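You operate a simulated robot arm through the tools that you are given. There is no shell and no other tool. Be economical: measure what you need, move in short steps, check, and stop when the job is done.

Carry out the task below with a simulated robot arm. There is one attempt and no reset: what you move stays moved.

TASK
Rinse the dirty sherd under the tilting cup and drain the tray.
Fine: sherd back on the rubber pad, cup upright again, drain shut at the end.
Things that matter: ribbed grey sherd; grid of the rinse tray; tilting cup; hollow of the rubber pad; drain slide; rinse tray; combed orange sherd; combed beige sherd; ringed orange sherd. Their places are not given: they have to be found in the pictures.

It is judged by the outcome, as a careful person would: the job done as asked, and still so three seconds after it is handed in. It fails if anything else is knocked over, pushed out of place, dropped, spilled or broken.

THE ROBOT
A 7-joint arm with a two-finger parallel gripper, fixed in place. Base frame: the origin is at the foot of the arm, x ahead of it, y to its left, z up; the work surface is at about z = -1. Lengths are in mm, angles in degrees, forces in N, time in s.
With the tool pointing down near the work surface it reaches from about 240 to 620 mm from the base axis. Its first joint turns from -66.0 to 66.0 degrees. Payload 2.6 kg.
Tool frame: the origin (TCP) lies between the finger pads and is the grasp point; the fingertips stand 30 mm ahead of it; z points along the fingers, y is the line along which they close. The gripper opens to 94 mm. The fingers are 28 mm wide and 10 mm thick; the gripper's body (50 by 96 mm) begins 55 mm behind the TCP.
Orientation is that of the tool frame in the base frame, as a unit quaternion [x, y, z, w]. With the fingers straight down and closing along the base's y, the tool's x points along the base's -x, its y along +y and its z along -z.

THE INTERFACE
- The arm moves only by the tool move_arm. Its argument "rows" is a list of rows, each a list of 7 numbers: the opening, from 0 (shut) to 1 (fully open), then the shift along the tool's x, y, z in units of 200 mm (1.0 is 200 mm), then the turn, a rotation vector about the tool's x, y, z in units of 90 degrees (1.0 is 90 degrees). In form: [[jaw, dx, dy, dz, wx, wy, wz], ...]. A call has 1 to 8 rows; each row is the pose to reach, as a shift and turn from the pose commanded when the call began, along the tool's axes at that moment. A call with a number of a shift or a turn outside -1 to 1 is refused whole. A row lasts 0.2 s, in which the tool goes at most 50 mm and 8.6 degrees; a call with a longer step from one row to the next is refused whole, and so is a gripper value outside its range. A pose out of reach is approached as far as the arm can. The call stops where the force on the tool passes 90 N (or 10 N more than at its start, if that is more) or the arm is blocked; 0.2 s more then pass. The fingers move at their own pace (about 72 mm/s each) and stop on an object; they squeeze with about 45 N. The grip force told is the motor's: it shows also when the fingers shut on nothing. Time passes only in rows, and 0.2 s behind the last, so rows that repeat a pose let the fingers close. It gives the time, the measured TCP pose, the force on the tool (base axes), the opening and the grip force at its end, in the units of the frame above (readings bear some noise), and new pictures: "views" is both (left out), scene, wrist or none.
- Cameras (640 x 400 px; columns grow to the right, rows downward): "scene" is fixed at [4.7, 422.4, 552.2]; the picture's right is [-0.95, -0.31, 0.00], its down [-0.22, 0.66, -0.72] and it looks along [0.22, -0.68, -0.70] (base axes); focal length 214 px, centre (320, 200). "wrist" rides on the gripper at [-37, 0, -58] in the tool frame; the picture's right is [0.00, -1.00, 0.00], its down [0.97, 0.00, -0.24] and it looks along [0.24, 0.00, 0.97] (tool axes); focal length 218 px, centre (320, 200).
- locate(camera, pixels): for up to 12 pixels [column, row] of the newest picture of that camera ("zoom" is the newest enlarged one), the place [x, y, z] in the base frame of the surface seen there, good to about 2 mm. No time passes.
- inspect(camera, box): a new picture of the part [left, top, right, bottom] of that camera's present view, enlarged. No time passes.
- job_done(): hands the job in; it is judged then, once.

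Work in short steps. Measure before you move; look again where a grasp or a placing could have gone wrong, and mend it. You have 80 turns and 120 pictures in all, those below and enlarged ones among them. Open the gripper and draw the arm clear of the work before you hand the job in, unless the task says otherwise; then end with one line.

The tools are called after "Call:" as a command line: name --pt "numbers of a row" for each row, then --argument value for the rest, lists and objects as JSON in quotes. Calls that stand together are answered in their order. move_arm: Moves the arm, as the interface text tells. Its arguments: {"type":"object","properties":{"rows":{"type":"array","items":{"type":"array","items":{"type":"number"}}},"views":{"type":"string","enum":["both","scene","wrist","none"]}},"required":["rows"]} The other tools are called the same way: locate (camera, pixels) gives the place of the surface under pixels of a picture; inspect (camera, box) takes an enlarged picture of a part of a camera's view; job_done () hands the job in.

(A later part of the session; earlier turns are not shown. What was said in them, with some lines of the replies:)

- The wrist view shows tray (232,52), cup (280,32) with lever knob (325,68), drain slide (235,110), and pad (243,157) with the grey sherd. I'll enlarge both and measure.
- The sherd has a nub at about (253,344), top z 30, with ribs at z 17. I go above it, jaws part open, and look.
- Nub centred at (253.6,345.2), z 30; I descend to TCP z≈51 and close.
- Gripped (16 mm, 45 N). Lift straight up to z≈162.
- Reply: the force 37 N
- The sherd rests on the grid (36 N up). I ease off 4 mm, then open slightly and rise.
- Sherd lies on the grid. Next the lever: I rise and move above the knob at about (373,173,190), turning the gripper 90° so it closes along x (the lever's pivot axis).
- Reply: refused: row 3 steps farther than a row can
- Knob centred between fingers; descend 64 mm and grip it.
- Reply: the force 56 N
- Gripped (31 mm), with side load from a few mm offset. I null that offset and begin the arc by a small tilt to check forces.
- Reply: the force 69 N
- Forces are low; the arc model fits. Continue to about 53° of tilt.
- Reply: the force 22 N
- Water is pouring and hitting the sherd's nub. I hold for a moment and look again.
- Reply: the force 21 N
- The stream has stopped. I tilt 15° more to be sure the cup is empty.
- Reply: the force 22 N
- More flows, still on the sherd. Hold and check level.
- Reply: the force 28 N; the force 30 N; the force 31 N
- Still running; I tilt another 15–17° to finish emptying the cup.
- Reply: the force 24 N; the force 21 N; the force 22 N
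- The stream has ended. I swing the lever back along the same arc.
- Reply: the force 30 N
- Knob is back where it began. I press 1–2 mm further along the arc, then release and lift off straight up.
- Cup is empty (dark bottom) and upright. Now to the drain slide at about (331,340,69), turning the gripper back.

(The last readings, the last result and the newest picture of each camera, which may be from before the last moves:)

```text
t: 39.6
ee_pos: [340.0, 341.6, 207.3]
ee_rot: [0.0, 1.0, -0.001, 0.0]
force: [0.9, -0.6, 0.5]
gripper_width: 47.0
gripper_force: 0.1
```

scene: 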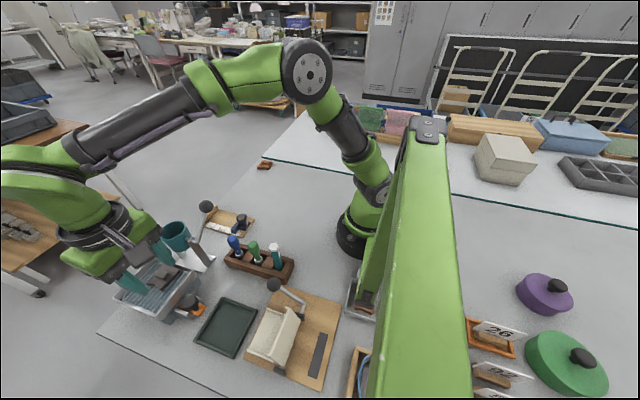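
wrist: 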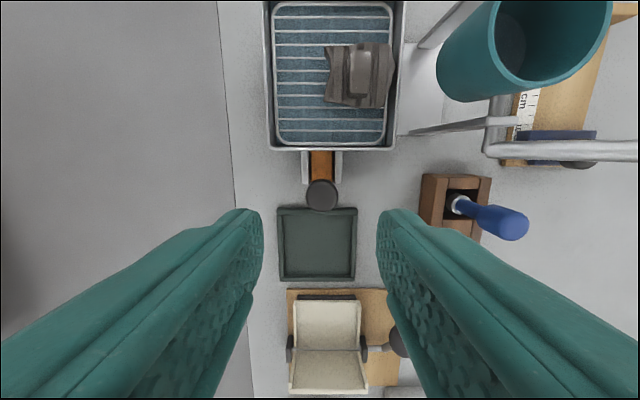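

Call:
inspect --camera "wrist" --box '[255, 0, 415, 220]'

Call:
locate --camera "wrist" --pixels '[[322, 194], [309, 194], [337, 194], [322, 182], [322, 208], [322, 165], [359, 71], [359, 50], [359, 93], [348, 71], [369, 71], [390, 71]]'

Call:
inspect --camera "scene" --box '[160, 270, 240, 340]'

```text
1.82 times, centred on (335, 110) of wrist
```

zoom: 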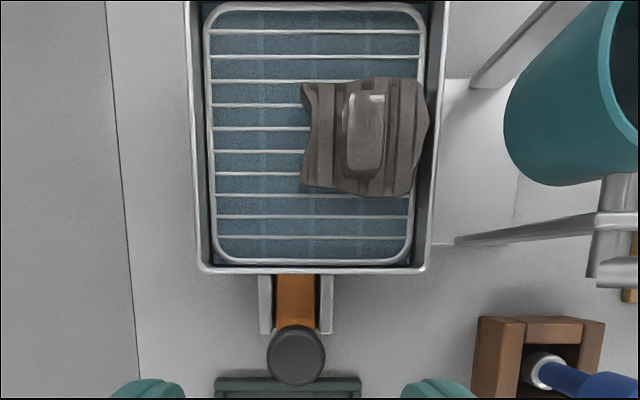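

```text
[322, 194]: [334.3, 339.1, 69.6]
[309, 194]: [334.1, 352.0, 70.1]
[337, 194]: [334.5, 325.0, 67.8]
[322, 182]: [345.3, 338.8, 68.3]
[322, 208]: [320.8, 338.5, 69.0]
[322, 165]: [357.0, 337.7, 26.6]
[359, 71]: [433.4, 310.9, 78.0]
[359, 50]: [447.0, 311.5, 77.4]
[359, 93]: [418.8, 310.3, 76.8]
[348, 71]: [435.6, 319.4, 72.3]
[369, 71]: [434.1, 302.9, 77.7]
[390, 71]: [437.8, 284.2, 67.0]
```

```text
5.71 times, centred on (200, 305) of scene
```

zoom: 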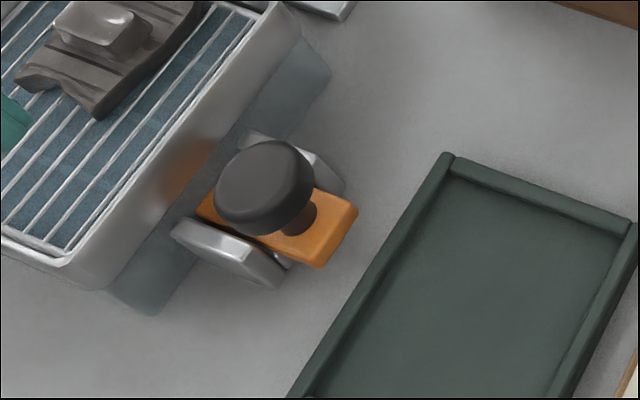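

Knob disc centre (333.5,339), top z 69, 27 mm wide. Descend to TCP z≈68 with fingers either side in y, and grip.

Call:
move_arm --pt "0.55 0.02 -0.01 0.2 0 0 0" --pt "0.55 0.033 -0.012 0.4 0 0 0" --pt "0.55 0.033 -0.012 0.58 0 0 0" --pt "0.55 0.033 -0.012 0.695 0 0 0" --pt "0.55 0.033 -0.012 0.695 0 0 0" --pt "0 0.033 -0.012 0.695 0 0 0" --pt "0 0.033 -0.012 0.695 0 0 0" --pt "0 0.033 -0.012 0.695 0 0 0"

```text
t: 41.4
ee_pos: [332.0, 340.5, 70.8]
ee_rot: [-0.003, 1.0, 0.003, 0.0]
force: [1.6, 34.9, -14.1]
gripper_width: 30.5
gripper_force: 44.9
```

scene: 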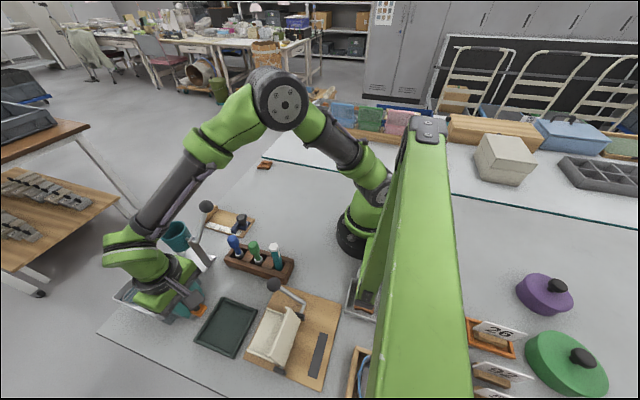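
wrist: 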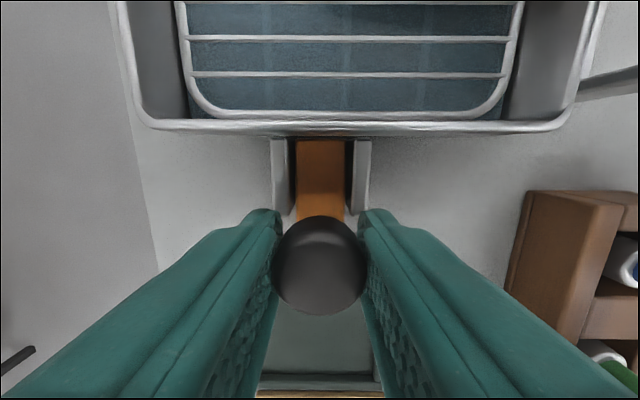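

Gripped. I shift 1.5 mm in y to relieve the side load, then pull outward (-x) in small steps.

Call:
move_arm --pt "0 0 0.007 0.002 0 0 0" --pt "0 0.03 0.007 0.002 0 0 0" --pt "0 0.06 0.007 0.002 0 0 0" --pt "0 0.09 0.007 0.002 0 0 0" --pt "0 0.09 0.007 0.002 0 0 0"

```text
t: 42.6
ee_pos: [314.5, 339.4, 71.7]
ee_rot: [-0.002, 1.0, 0.002, 0.001]
force: [0.4, 27.6, -0.3]
gripper_width: 30.2
gripper_force: 44.6
```

scene: 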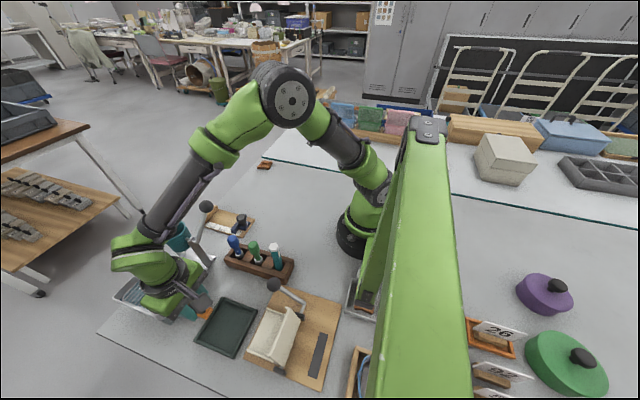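
wrist: 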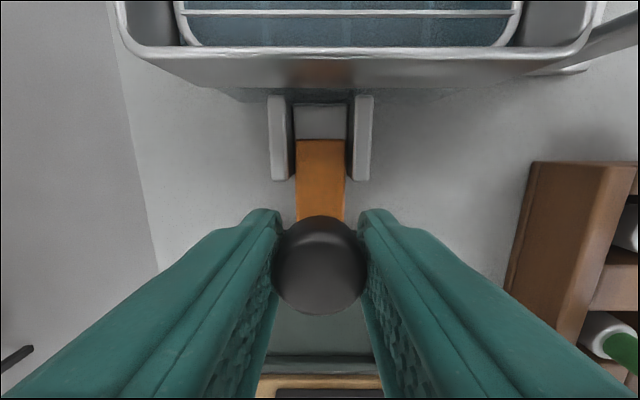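

Slide moved ~18 mm, opening the outlet. Hold and watch the level.

Call:
move_arm --pt "0 0 0 0 0 0 0" --pt "0 0 0 0 0 0 0" --pt "0 0 0 0 0 0 0" --pt "0 0 0 0 0 0 0" --pt "0 0 0 0 0 0 0" --pt "0 0 0 0 0 0 0" --pt "0 0 0 0 0 0 0" --pt "0 0 0 0 0 0 0" --views "wrist"

Call:
inspect --camera "wrist" --box '[110, 0, 610, 220]'

```text
t: 44.4
ee_pos: [315.7, 340.5, 71.3]
ee_rot: [-0.002, 1.0, 0.001, 0.0]
force: [-0.7, 27.7, 1.8]
gripper_width: 30.1
gripper_force: 44.9
```

wrist: 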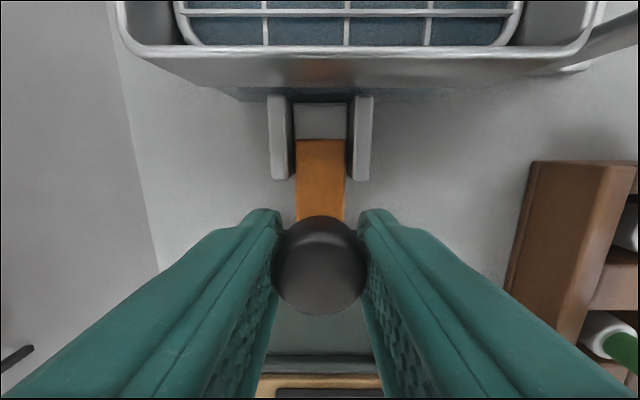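

```text
1.28 times, centred on (360, 110) of wrist
```

zoom: 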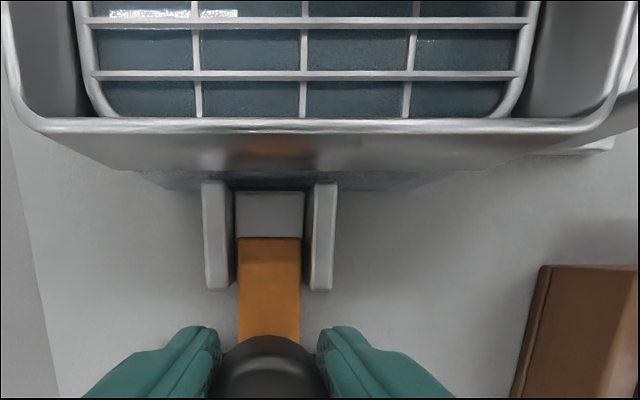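

The lower bars have emerged, so it is draining. Wait more.

Call:
move_arm --pt "0 0 0 0 0 0 0" --pt "0 0 0 0 0 0 0" --pt "0 0 0 0 0 0 0" --pt "0 0 0 0 0 0 0" --pt "0 0 0 0 0 0 0" --pt "0 0 0 0 0 0 0" --pt "0 0 0 0 0 0 0" --pt "0 0 0 0 0 0 0" --views "none"

Call:
move_arm --pt "0 0 0 0 0 0 0" --pt "0 0 0 0 0 0 0" --pt "0 0 0 0 0 0 0" --pt "0 0 0 0 0 0 0" --pt "0 0 0 0 0 0 0" --pt "0 0 0 0 0 0 0" --pt "0 0 0 0 0 0 0" --pt "0 0 0 0 0 0 0" --views "wrist"

```text
t: 46.2
ee_pos: [315.6, 341.0, 71.1]
ee_rot: [-0.002, 1.0, 0.001, 0.0]
force: [-0.1, 26.9, 1.8]
gripper_width: 30.1
gripper_force: 44.2
```

```text
t: 48.0
ee_pos: [315.2, 340.4, 70.5]
ee_rot: [-0.002, 1.0, 0.001, 0.0]
force: [-1.1, 26.8, 1.7]
gripper_width: 30.4
gripper_force: 45.1
```

wrist: 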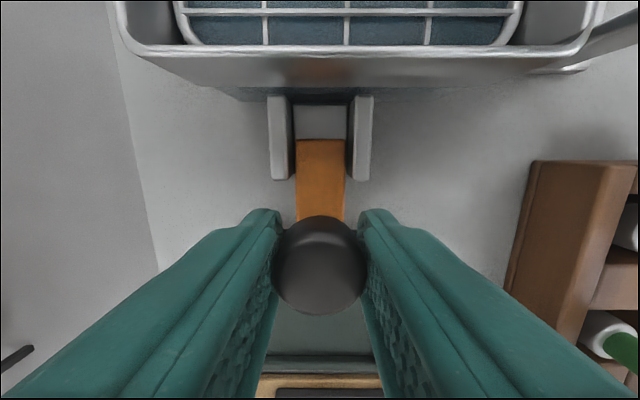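

Draining slowly; I pull out 7 mm more (slide stays well within its guides) and wait.

Call:
move_arm --pt "0 0.018 0.004 0 0 0 0" --pt "0 0.035 0.005 0 0 0 0" --pt "0 0.035 0.005 0 0 0 0" --pt "0 0.035 0.005 0 0 0 0" --pt "0 0.035 0.005 0 0 0 0" --pt "0 0.035 0.005 0 0 0 0" --pt "0 0.035 0.005 0 0 0 0" --pt "0 0.035 0.005 0 0 0 0" --views "none"

Call:
move_arm --pt "0 0 0 0 0 0 0" --pt "0 0 0 0 0 0 0" --pt "0 0 0 0 0 0 0" --pt "0 0 0 0 0 0 0" --pt "0 0 0 0 0 0 0" --pt "0 0 0 0 0 0 0" --pt "0 0 0 0 0 0 0" --pt "0 0 0 0 0 0 0" --views "both"

```text
t: 49.8
ee_pos: [311.7, 340.3, 70.6]
ee_rot: [0.0, 1.0, 0.001, 0.003]
force: [10.4, 8.1, 13.9]
gripper_width: 30.2
gripper_force: 44.6
```

```text
t: 51.6
ee_pos: [311.7, 339.7, 70.1]
ee_rot: [0.001, 1.0, 0.001, 0.001]
force: [16.7, 0.1, 16.0]
gripper_width: 30.2
gripper_force: 45.2
```

scene: 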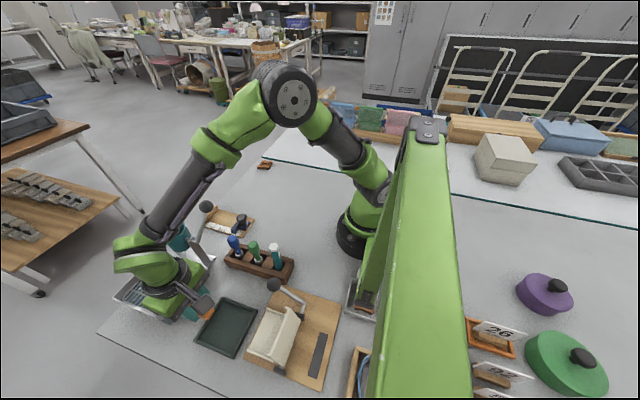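
wrist: 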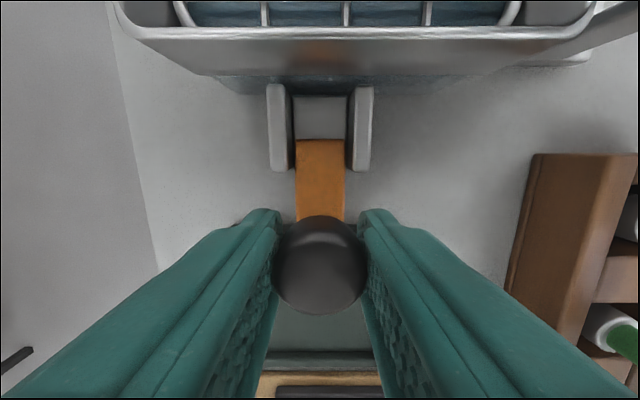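

The slide has met its stop (~22 mm out). I release it, rise, and check the level from above while it drains.

Call:
move_arm --pt "0 -0.008 0 0 0 0 0" --pt "0.5 -0.008 0 0 0 0 0" --pt "0.5 -0.008 0 0 0 0 0" --pt "0.5 -0.01 0 -0.15 0 0 0" --pt "0.5 -0.1 -0.02 -0.35 0 0 0" --pt "0.5 -0.25 -0.05 -0.5 0 0 0" --pt "0.5 -0.4 -0.1 -0.6 0 0 0" --pt "0.5 -0.5 -0.12 -0.6 0 0 0"

Call:
inspect --camera "wrist" --box '[220, 80, 420, 300]'

```text
t: 53.4
ee_pos: [413.3, 316.9, 188.7]
ee_rot: [0.0, 1.0, 0.0, 0.0]
force: [0.3, -0.2, 0.0]
gripper_width: 46.9
gripper_force: 0.0
```

scene: 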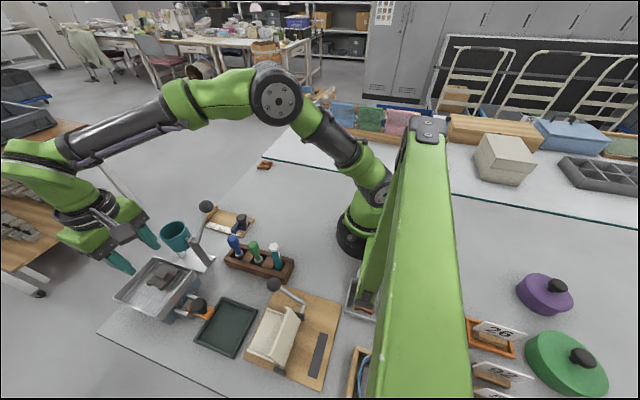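
wrist: 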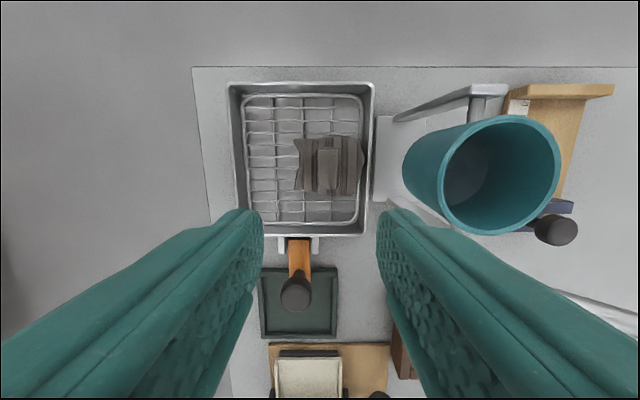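

```text
1.82 times, centred on (320, 190) of wrist
```

zoom: 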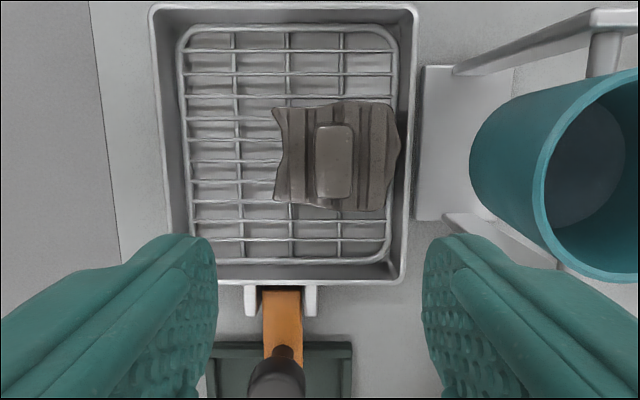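

The tray is empty. Now locate the sherd's nub for pick-up.

Call:
locate --camera "zoom" --pixels '[[334, 162], [318, 162], [350, 162], [334, 130], [334, 196], [285, 160], [392, 160], [283, 375], [298, 210], [375, 205]]'

```text
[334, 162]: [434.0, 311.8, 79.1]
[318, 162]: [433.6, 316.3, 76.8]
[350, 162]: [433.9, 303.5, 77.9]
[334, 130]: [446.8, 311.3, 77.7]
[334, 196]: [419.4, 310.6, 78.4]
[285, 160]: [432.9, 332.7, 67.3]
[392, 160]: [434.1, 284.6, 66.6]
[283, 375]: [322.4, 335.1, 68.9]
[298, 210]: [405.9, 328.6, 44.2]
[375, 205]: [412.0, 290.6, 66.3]
```

Call:
move_arm --pt "0.28 -0.1 -0.032 0.0 0 0 0" --pt "0.28 -0.1 -0.032 0.15 0 0 0" --pt "0.28 -0.1 -0.032 0.29 0 0 0" --pt "0.28 -0.1 -0.032 0.29 0 0 0" --views "wrist"

Call:
locate --camera "wrist" --pixels '[[320, 200], [310, 200], [330, 200], [320, 215]]'

```text
t: 54.4
ee_pos: [428.0, 310.8, 131.5]
ee_rot: [0.0, 1.0, -0.001, -0.001]
force: [-0.4, -0.8, -0.5]
gripper_width: 26.4
gripper_force: 0.0
```

wrist: 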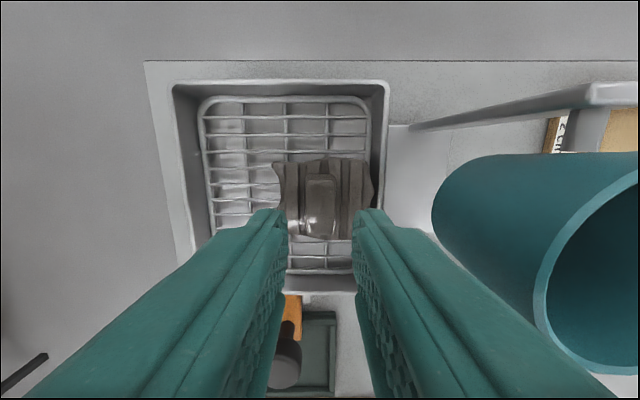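

```text
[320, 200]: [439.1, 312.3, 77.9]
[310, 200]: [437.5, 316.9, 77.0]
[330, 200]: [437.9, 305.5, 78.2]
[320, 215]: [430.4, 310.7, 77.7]
```

Centred in y; shift 5 mm in +x, descend to z≈99, close, then lift.

Call:
move_arm --pt "0.28 -0.025 0 0.08 0 0 0" --pt "0.28 -0.025 0 0.162 0 0 0" --pt "0.28 -0.025 0 0.162 0 0 0" --pt "0 -0.025 0 0.162 0 0 0" --pt "0 -0.025 0 0.162 0 0 0" --pt "0 -0.025 0 0.162 0 0 0" --views "wrist"

```text
t: 55.8
ee_pos: [432.5, 309.7, 101.3]
ee_rot: [-0.001, 1.0, 0.0, 0.0]
force: [2.1, 3.1, 0.6]
gripper_width: 15.6
gripper_force: 45.0
```

wrist: 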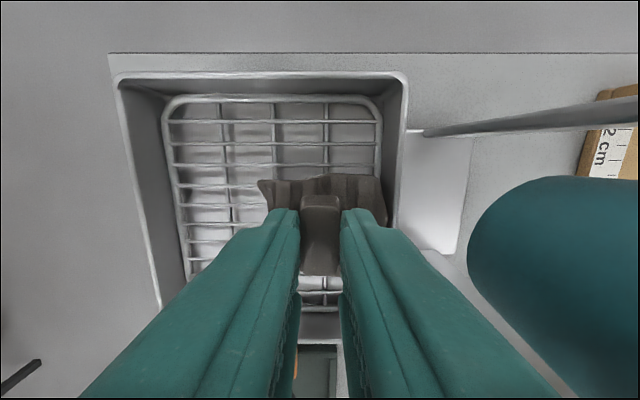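

Call:
move_arm --pt "0 0 0 -0.12 0 0 0" --pt "0 0 0 -0.3 0 0 0" --pt "0 0.1 0.03 -0.38 0 0 0" --pt "0 0.3 0.08 -0.38 0 0 0" --pt "0 0.5 0.12 -0.38 0 0 0" --pt "0 0.7 0.16 -0.38 0 0 0" --pt "0 0.9 0.175 -0.38 0 0 0" --pt "0 0.9 0.175 -0.38 0 0 0"

```text
t: 57.6
ee_pos: [255.7, 343.5, 174.6]
ee_rot: [0.0, 1.0, 0.0, 0.0]
force: [0.3, 0.5, -0.4]
gripper_width: 15.6
gripper_force: 45.1
```

scene: 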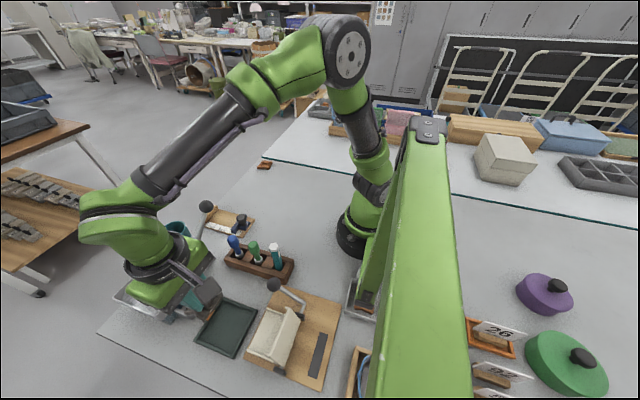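
wrist: 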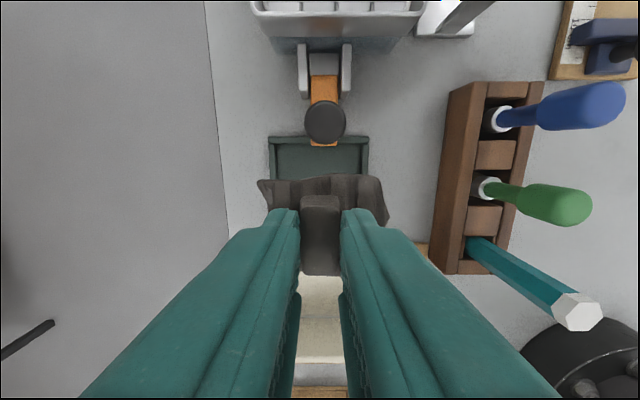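

Call:
move_arm --pt "0 0.003 0.002 0.2 0 0 0" --pt "0 0.005 0.002 0.4 0 0 0" --pt "0 0.005 0.002 0.52 0 0 0" --pt "0 0.005 0.002 0.58 0 0 0" --pt "0 0.005 0.002 0.605 0 0 0" --pt "0 0.005 0.002 0.605 0 0 0" --views "wrist"

```text
t: 59.0
ee_pos: [253.5, 344.9, 53.8]
ee_rot: [-0.001, 1.0, 0.0, -0.001]
force: [-0.4, -0.6, 0.2]
gripper_width: 15.8
gripper_force: 44.8
```

wrist: 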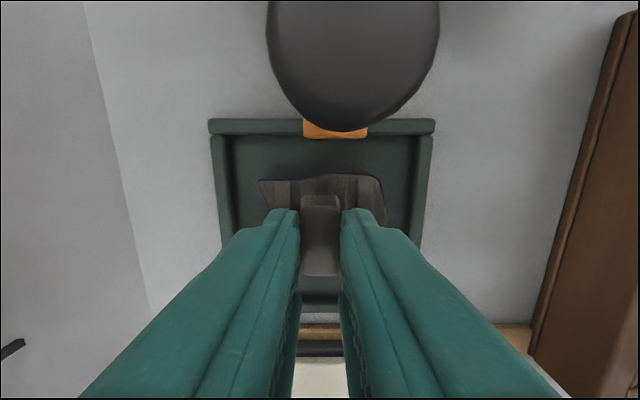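

No contact yet; lower in 1 mm steps until contact.

Call:
move_arm --pt "0 0 0 0.005 0 0 0" --pt "0 0 0 0.01 0 0 0" --pt "0 0 0 0.01 0 0 0" --views "none"

```text
t: 59.8
ee_pos: [253.8, 344.9, 52.7]
ee_rot: [-0.001, 1.0, 0.001, 0.001]
force: [2.0, 0.3, 5.4]
gripper_width: 16.1
gripper_force: 45.2
```

Contact (5 N). One more half-millimetre, release to 35 mm, and rise.

Call:
move_arm --pt "0 0 0 0.003 0 0 0" --pt "0.38 0 0 0.003 0 0 0" --pt "0.38 0 0 0.003 0 0 0" --pt "0.38 0 0 -0.1 0 0 0" --pt "0.5 -0.05 0 -0.3 0 0 0" --pt "0.5 -0.15 0 -0.5 0 0 0" --pt "0.5 -0.25 -0.02 -0.6 0 0 0" --pt "0.5 -0.35 -0.03 -0.6 0 0 0"

Call:
locate --camera "wrist" --pixels '[[322, 176], [322, 188], [322, 200], [310, 188], [334, 188]]'

```text
t: 61.6
ee_pos: [320.1, 340.4, 171.7]
ee_rot: [-0.001, 1.0, 0.001, 0.0]
force: [1.0, 0.0, 0.3]
gripper_width: 46.9
gripper_force: 0.1
```

scene: 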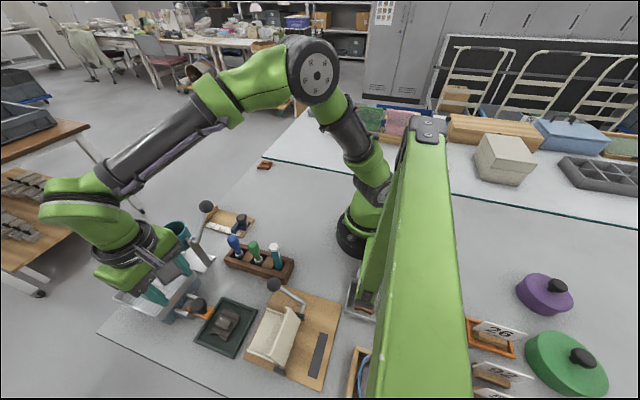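
wrist: 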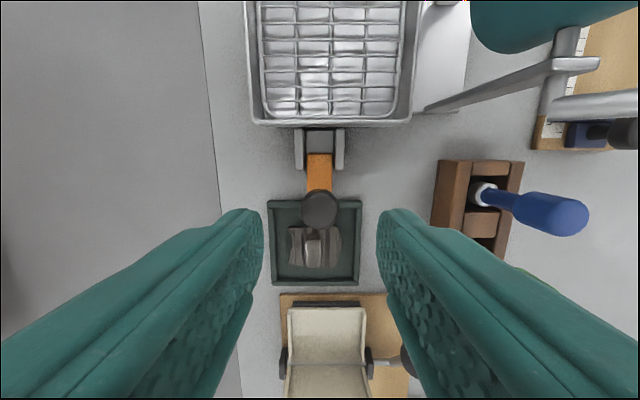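

```text
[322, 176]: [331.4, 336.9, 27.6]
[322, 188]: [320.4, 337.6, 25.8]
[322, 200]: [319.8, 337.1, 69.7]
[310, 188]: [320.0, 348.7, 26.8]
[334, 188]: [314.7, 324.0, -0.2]
```

Sherd is back in the hollow. Now grip the drain knob (about (311,339)) and push it shut.

Call:
locate --camera "wrist" --pixels '[[320, 194], [320, 210], [320, 222], [305, 209], [335, 209], [313, 248]]'

Call:
move_arm --pt "0.55 0.04 -0.003 0.15 0 0 0" --pt "0.55 0.04 -0.003 0.33 0 0 0" --pt "0.55 0.04 -0.003 0.44 0 0 0" --pt "0.55 0.04 -0.003 0.505 0 0 0" --pt "0.55 0.04 -0.003 0.505 0 0 0" --pt "0 0.04 -0.003 0.505 0 0 0" --pt "0 0.04 -0.003 0.505 0 0 0" --pt "0 0.04 -0.003 0.505 0 0 0" --views "wrist"

```text
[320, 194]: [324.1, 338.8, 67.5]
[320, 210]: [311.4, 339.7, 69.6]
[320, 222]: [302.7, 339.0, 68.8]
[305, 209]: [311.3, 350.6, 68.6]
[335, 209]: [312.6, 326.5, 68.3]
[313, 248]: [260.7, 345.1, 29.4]
```

```text
t: 63.4
ee_pos: [316.6, 338.4, 70.4]
ee_rot: [0.0, 1.0, 0.0, 0.0]
force: [1.3, 1.0, -3.7]
gripper_width: 32.0
gripper_force: 44.7
```

wrist: 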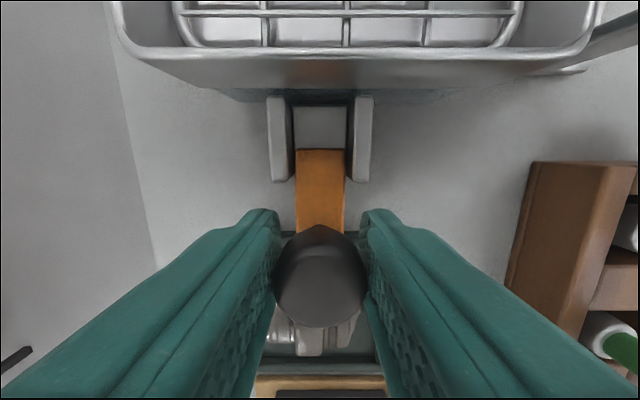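

Call:
move_arm --pt "0 -0.03 0 0 0 0 0" --pt "0 -0.06 0 0 0 0 0" --pt "0 -0.09 0 0 0 0 0" --pt "0 -0.11 0 0 0 0 0" --pt "0 -0.12 0 0 0 0 0" --pt "0 -0.12 0 0 0 0 0" --views "wrist"

```text
t: 64.8
ee_pos: [337.6, 340.8, 70.3]
ee_rot: [-0.001, 1.0, -0.001, -0.004]
force: [-18.5, -2.6, -1.3]
gripper_width: 31.9
gripper_force: 44.4
```

wrist: 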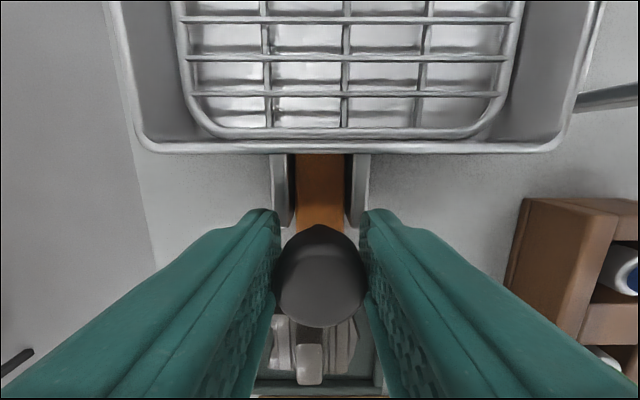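

It meets the stop (18 N). One more small push, then release, rise and draw clear.

Call:
move_arm --pt "0 -0.008 0 0 0 0 0" --pt "0 -0.008 0 0 0 0 0" --pt "0.55 -0.002 0 0 0 0 0" --pt "0.55 -0.002 0 0 0 0 0" --pt "0.55 0 0 -0.15 0 0 0" --pt "0.55 0 0 -0.38 0 0 0" --pt "0.55 0 0 -0.6 0 0 0" --pt "0.55 0 0 -0.8 0 0 0"

Call:
inspect --camera "wrist" --box '[220, 0, 540, 270]'

Call:
inspect --camera "scene" --box '[90, 190, 310, 370]'

```text
t: 66.6
ee_pos: [339.0, 340.6, 232.8]
ee_rot: [-0.001, 1.0, 0.001, -0.001]
force: [0.8, 0.2, 0.3]
gripper_width: 51.5
gripper_force: 0.0
```

scene: 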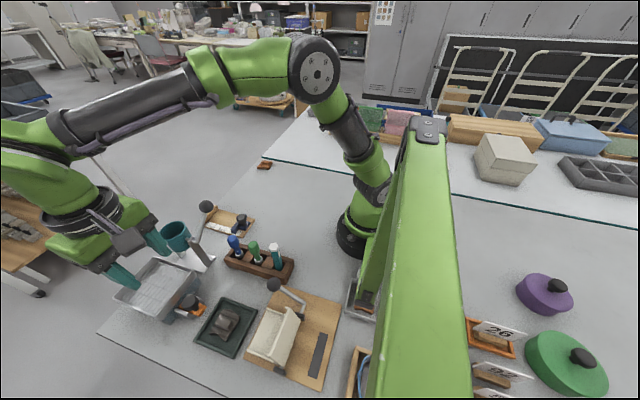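
wrist: 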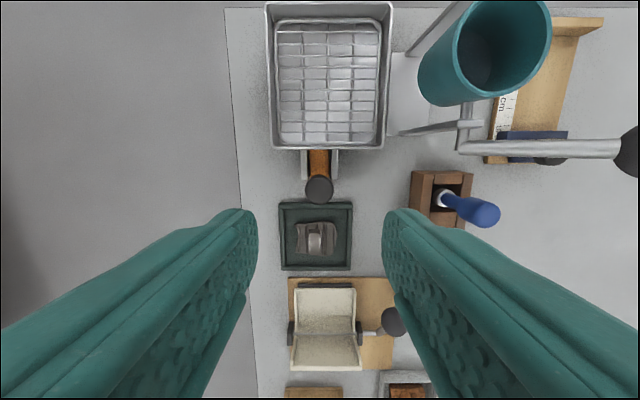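

```text
1.48 times, centred on (380, 135) of wrist
```

zoom: 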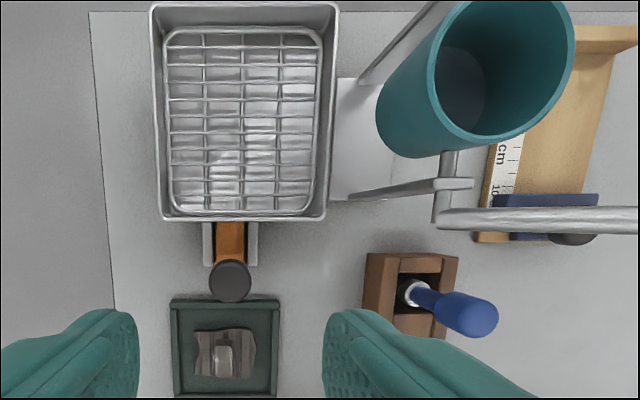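

```text
2.22 times, centred on (200, 280) of scene
```

zoom: 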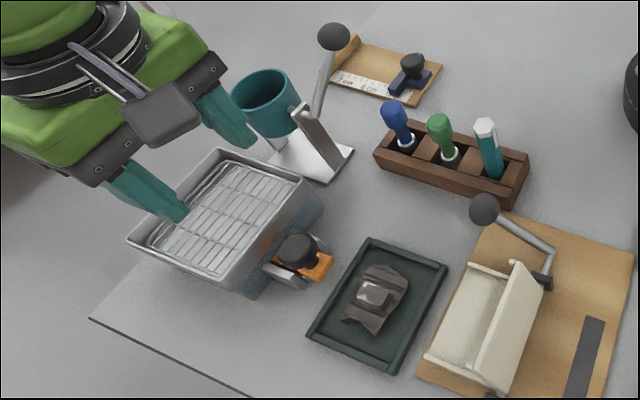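

Call:
locate --camera "wrist" --pixels '[[319, 178], [319, 188], [319, 201], [314, 240]]'

Call:
move_arm --pt "0.55 0 0 -0.2 0 0 0" --pt "0.55 0.05 -0.1 -0.4 0 0 0" --pt "0.55 0.1 -0.25 -0.6 0 0 0" --pt "0.55 0.15 -0.4 -0.75 0 0 0" --pt "0.55 0.15 -0.4 -0.75 0 0 0"

```text
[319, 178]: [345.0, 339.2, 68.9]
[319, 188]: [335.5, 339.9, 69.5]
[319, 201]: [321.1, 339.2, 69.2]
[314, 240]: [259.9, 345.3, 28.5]
```

```text
refused: row 3 steps farther than a row can; nothing moved
```

Knob is back at x≈333 (shut). Draw clear.

Call:
move_arm --pt "0.55 0 0 -0.2 0 0 0" --pt "0.55 0.03 -0.1 -0.4 0 0 0" --pt "0.55 0.06 -0.22 -0.55 0 0 0" --pt "0.55 0.1 -0.35 -0.7 0 0 0" --pt "0.55 0.1 -0.35 -0.7 0 0 0"

```text
t: 67.8
ee_pos: [320.4, 269.6, 372.0]
ee_rot: [0.0, 1.0, 0.0, 0.0]
force: [0.2, -0.5, 0.0]
gripper_width: 51.9
gripper_force: 0.1
```

scene: 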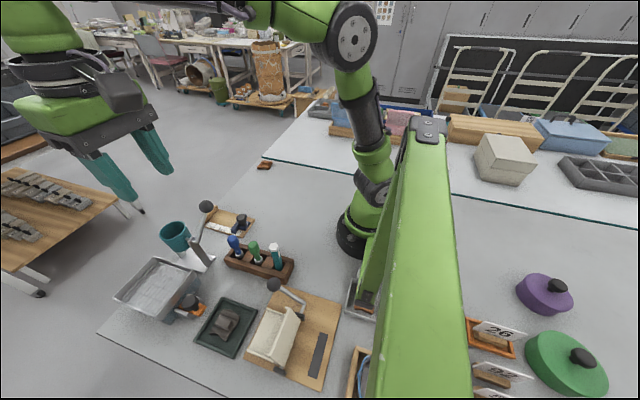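
wrist: 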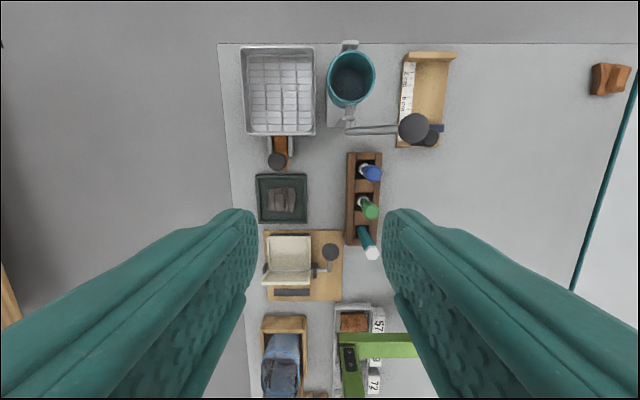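

Sherd on the pad, cup upright, tray drained, drain shut, arm clear.

Call:
job_done

```text
The job is handed in.
```

The ribbed grey sherd was rinsed under the cup and is back in the hollow of the rubber pad. The cup is empty and upright again, the tray is drained, and the drain slide is shut.
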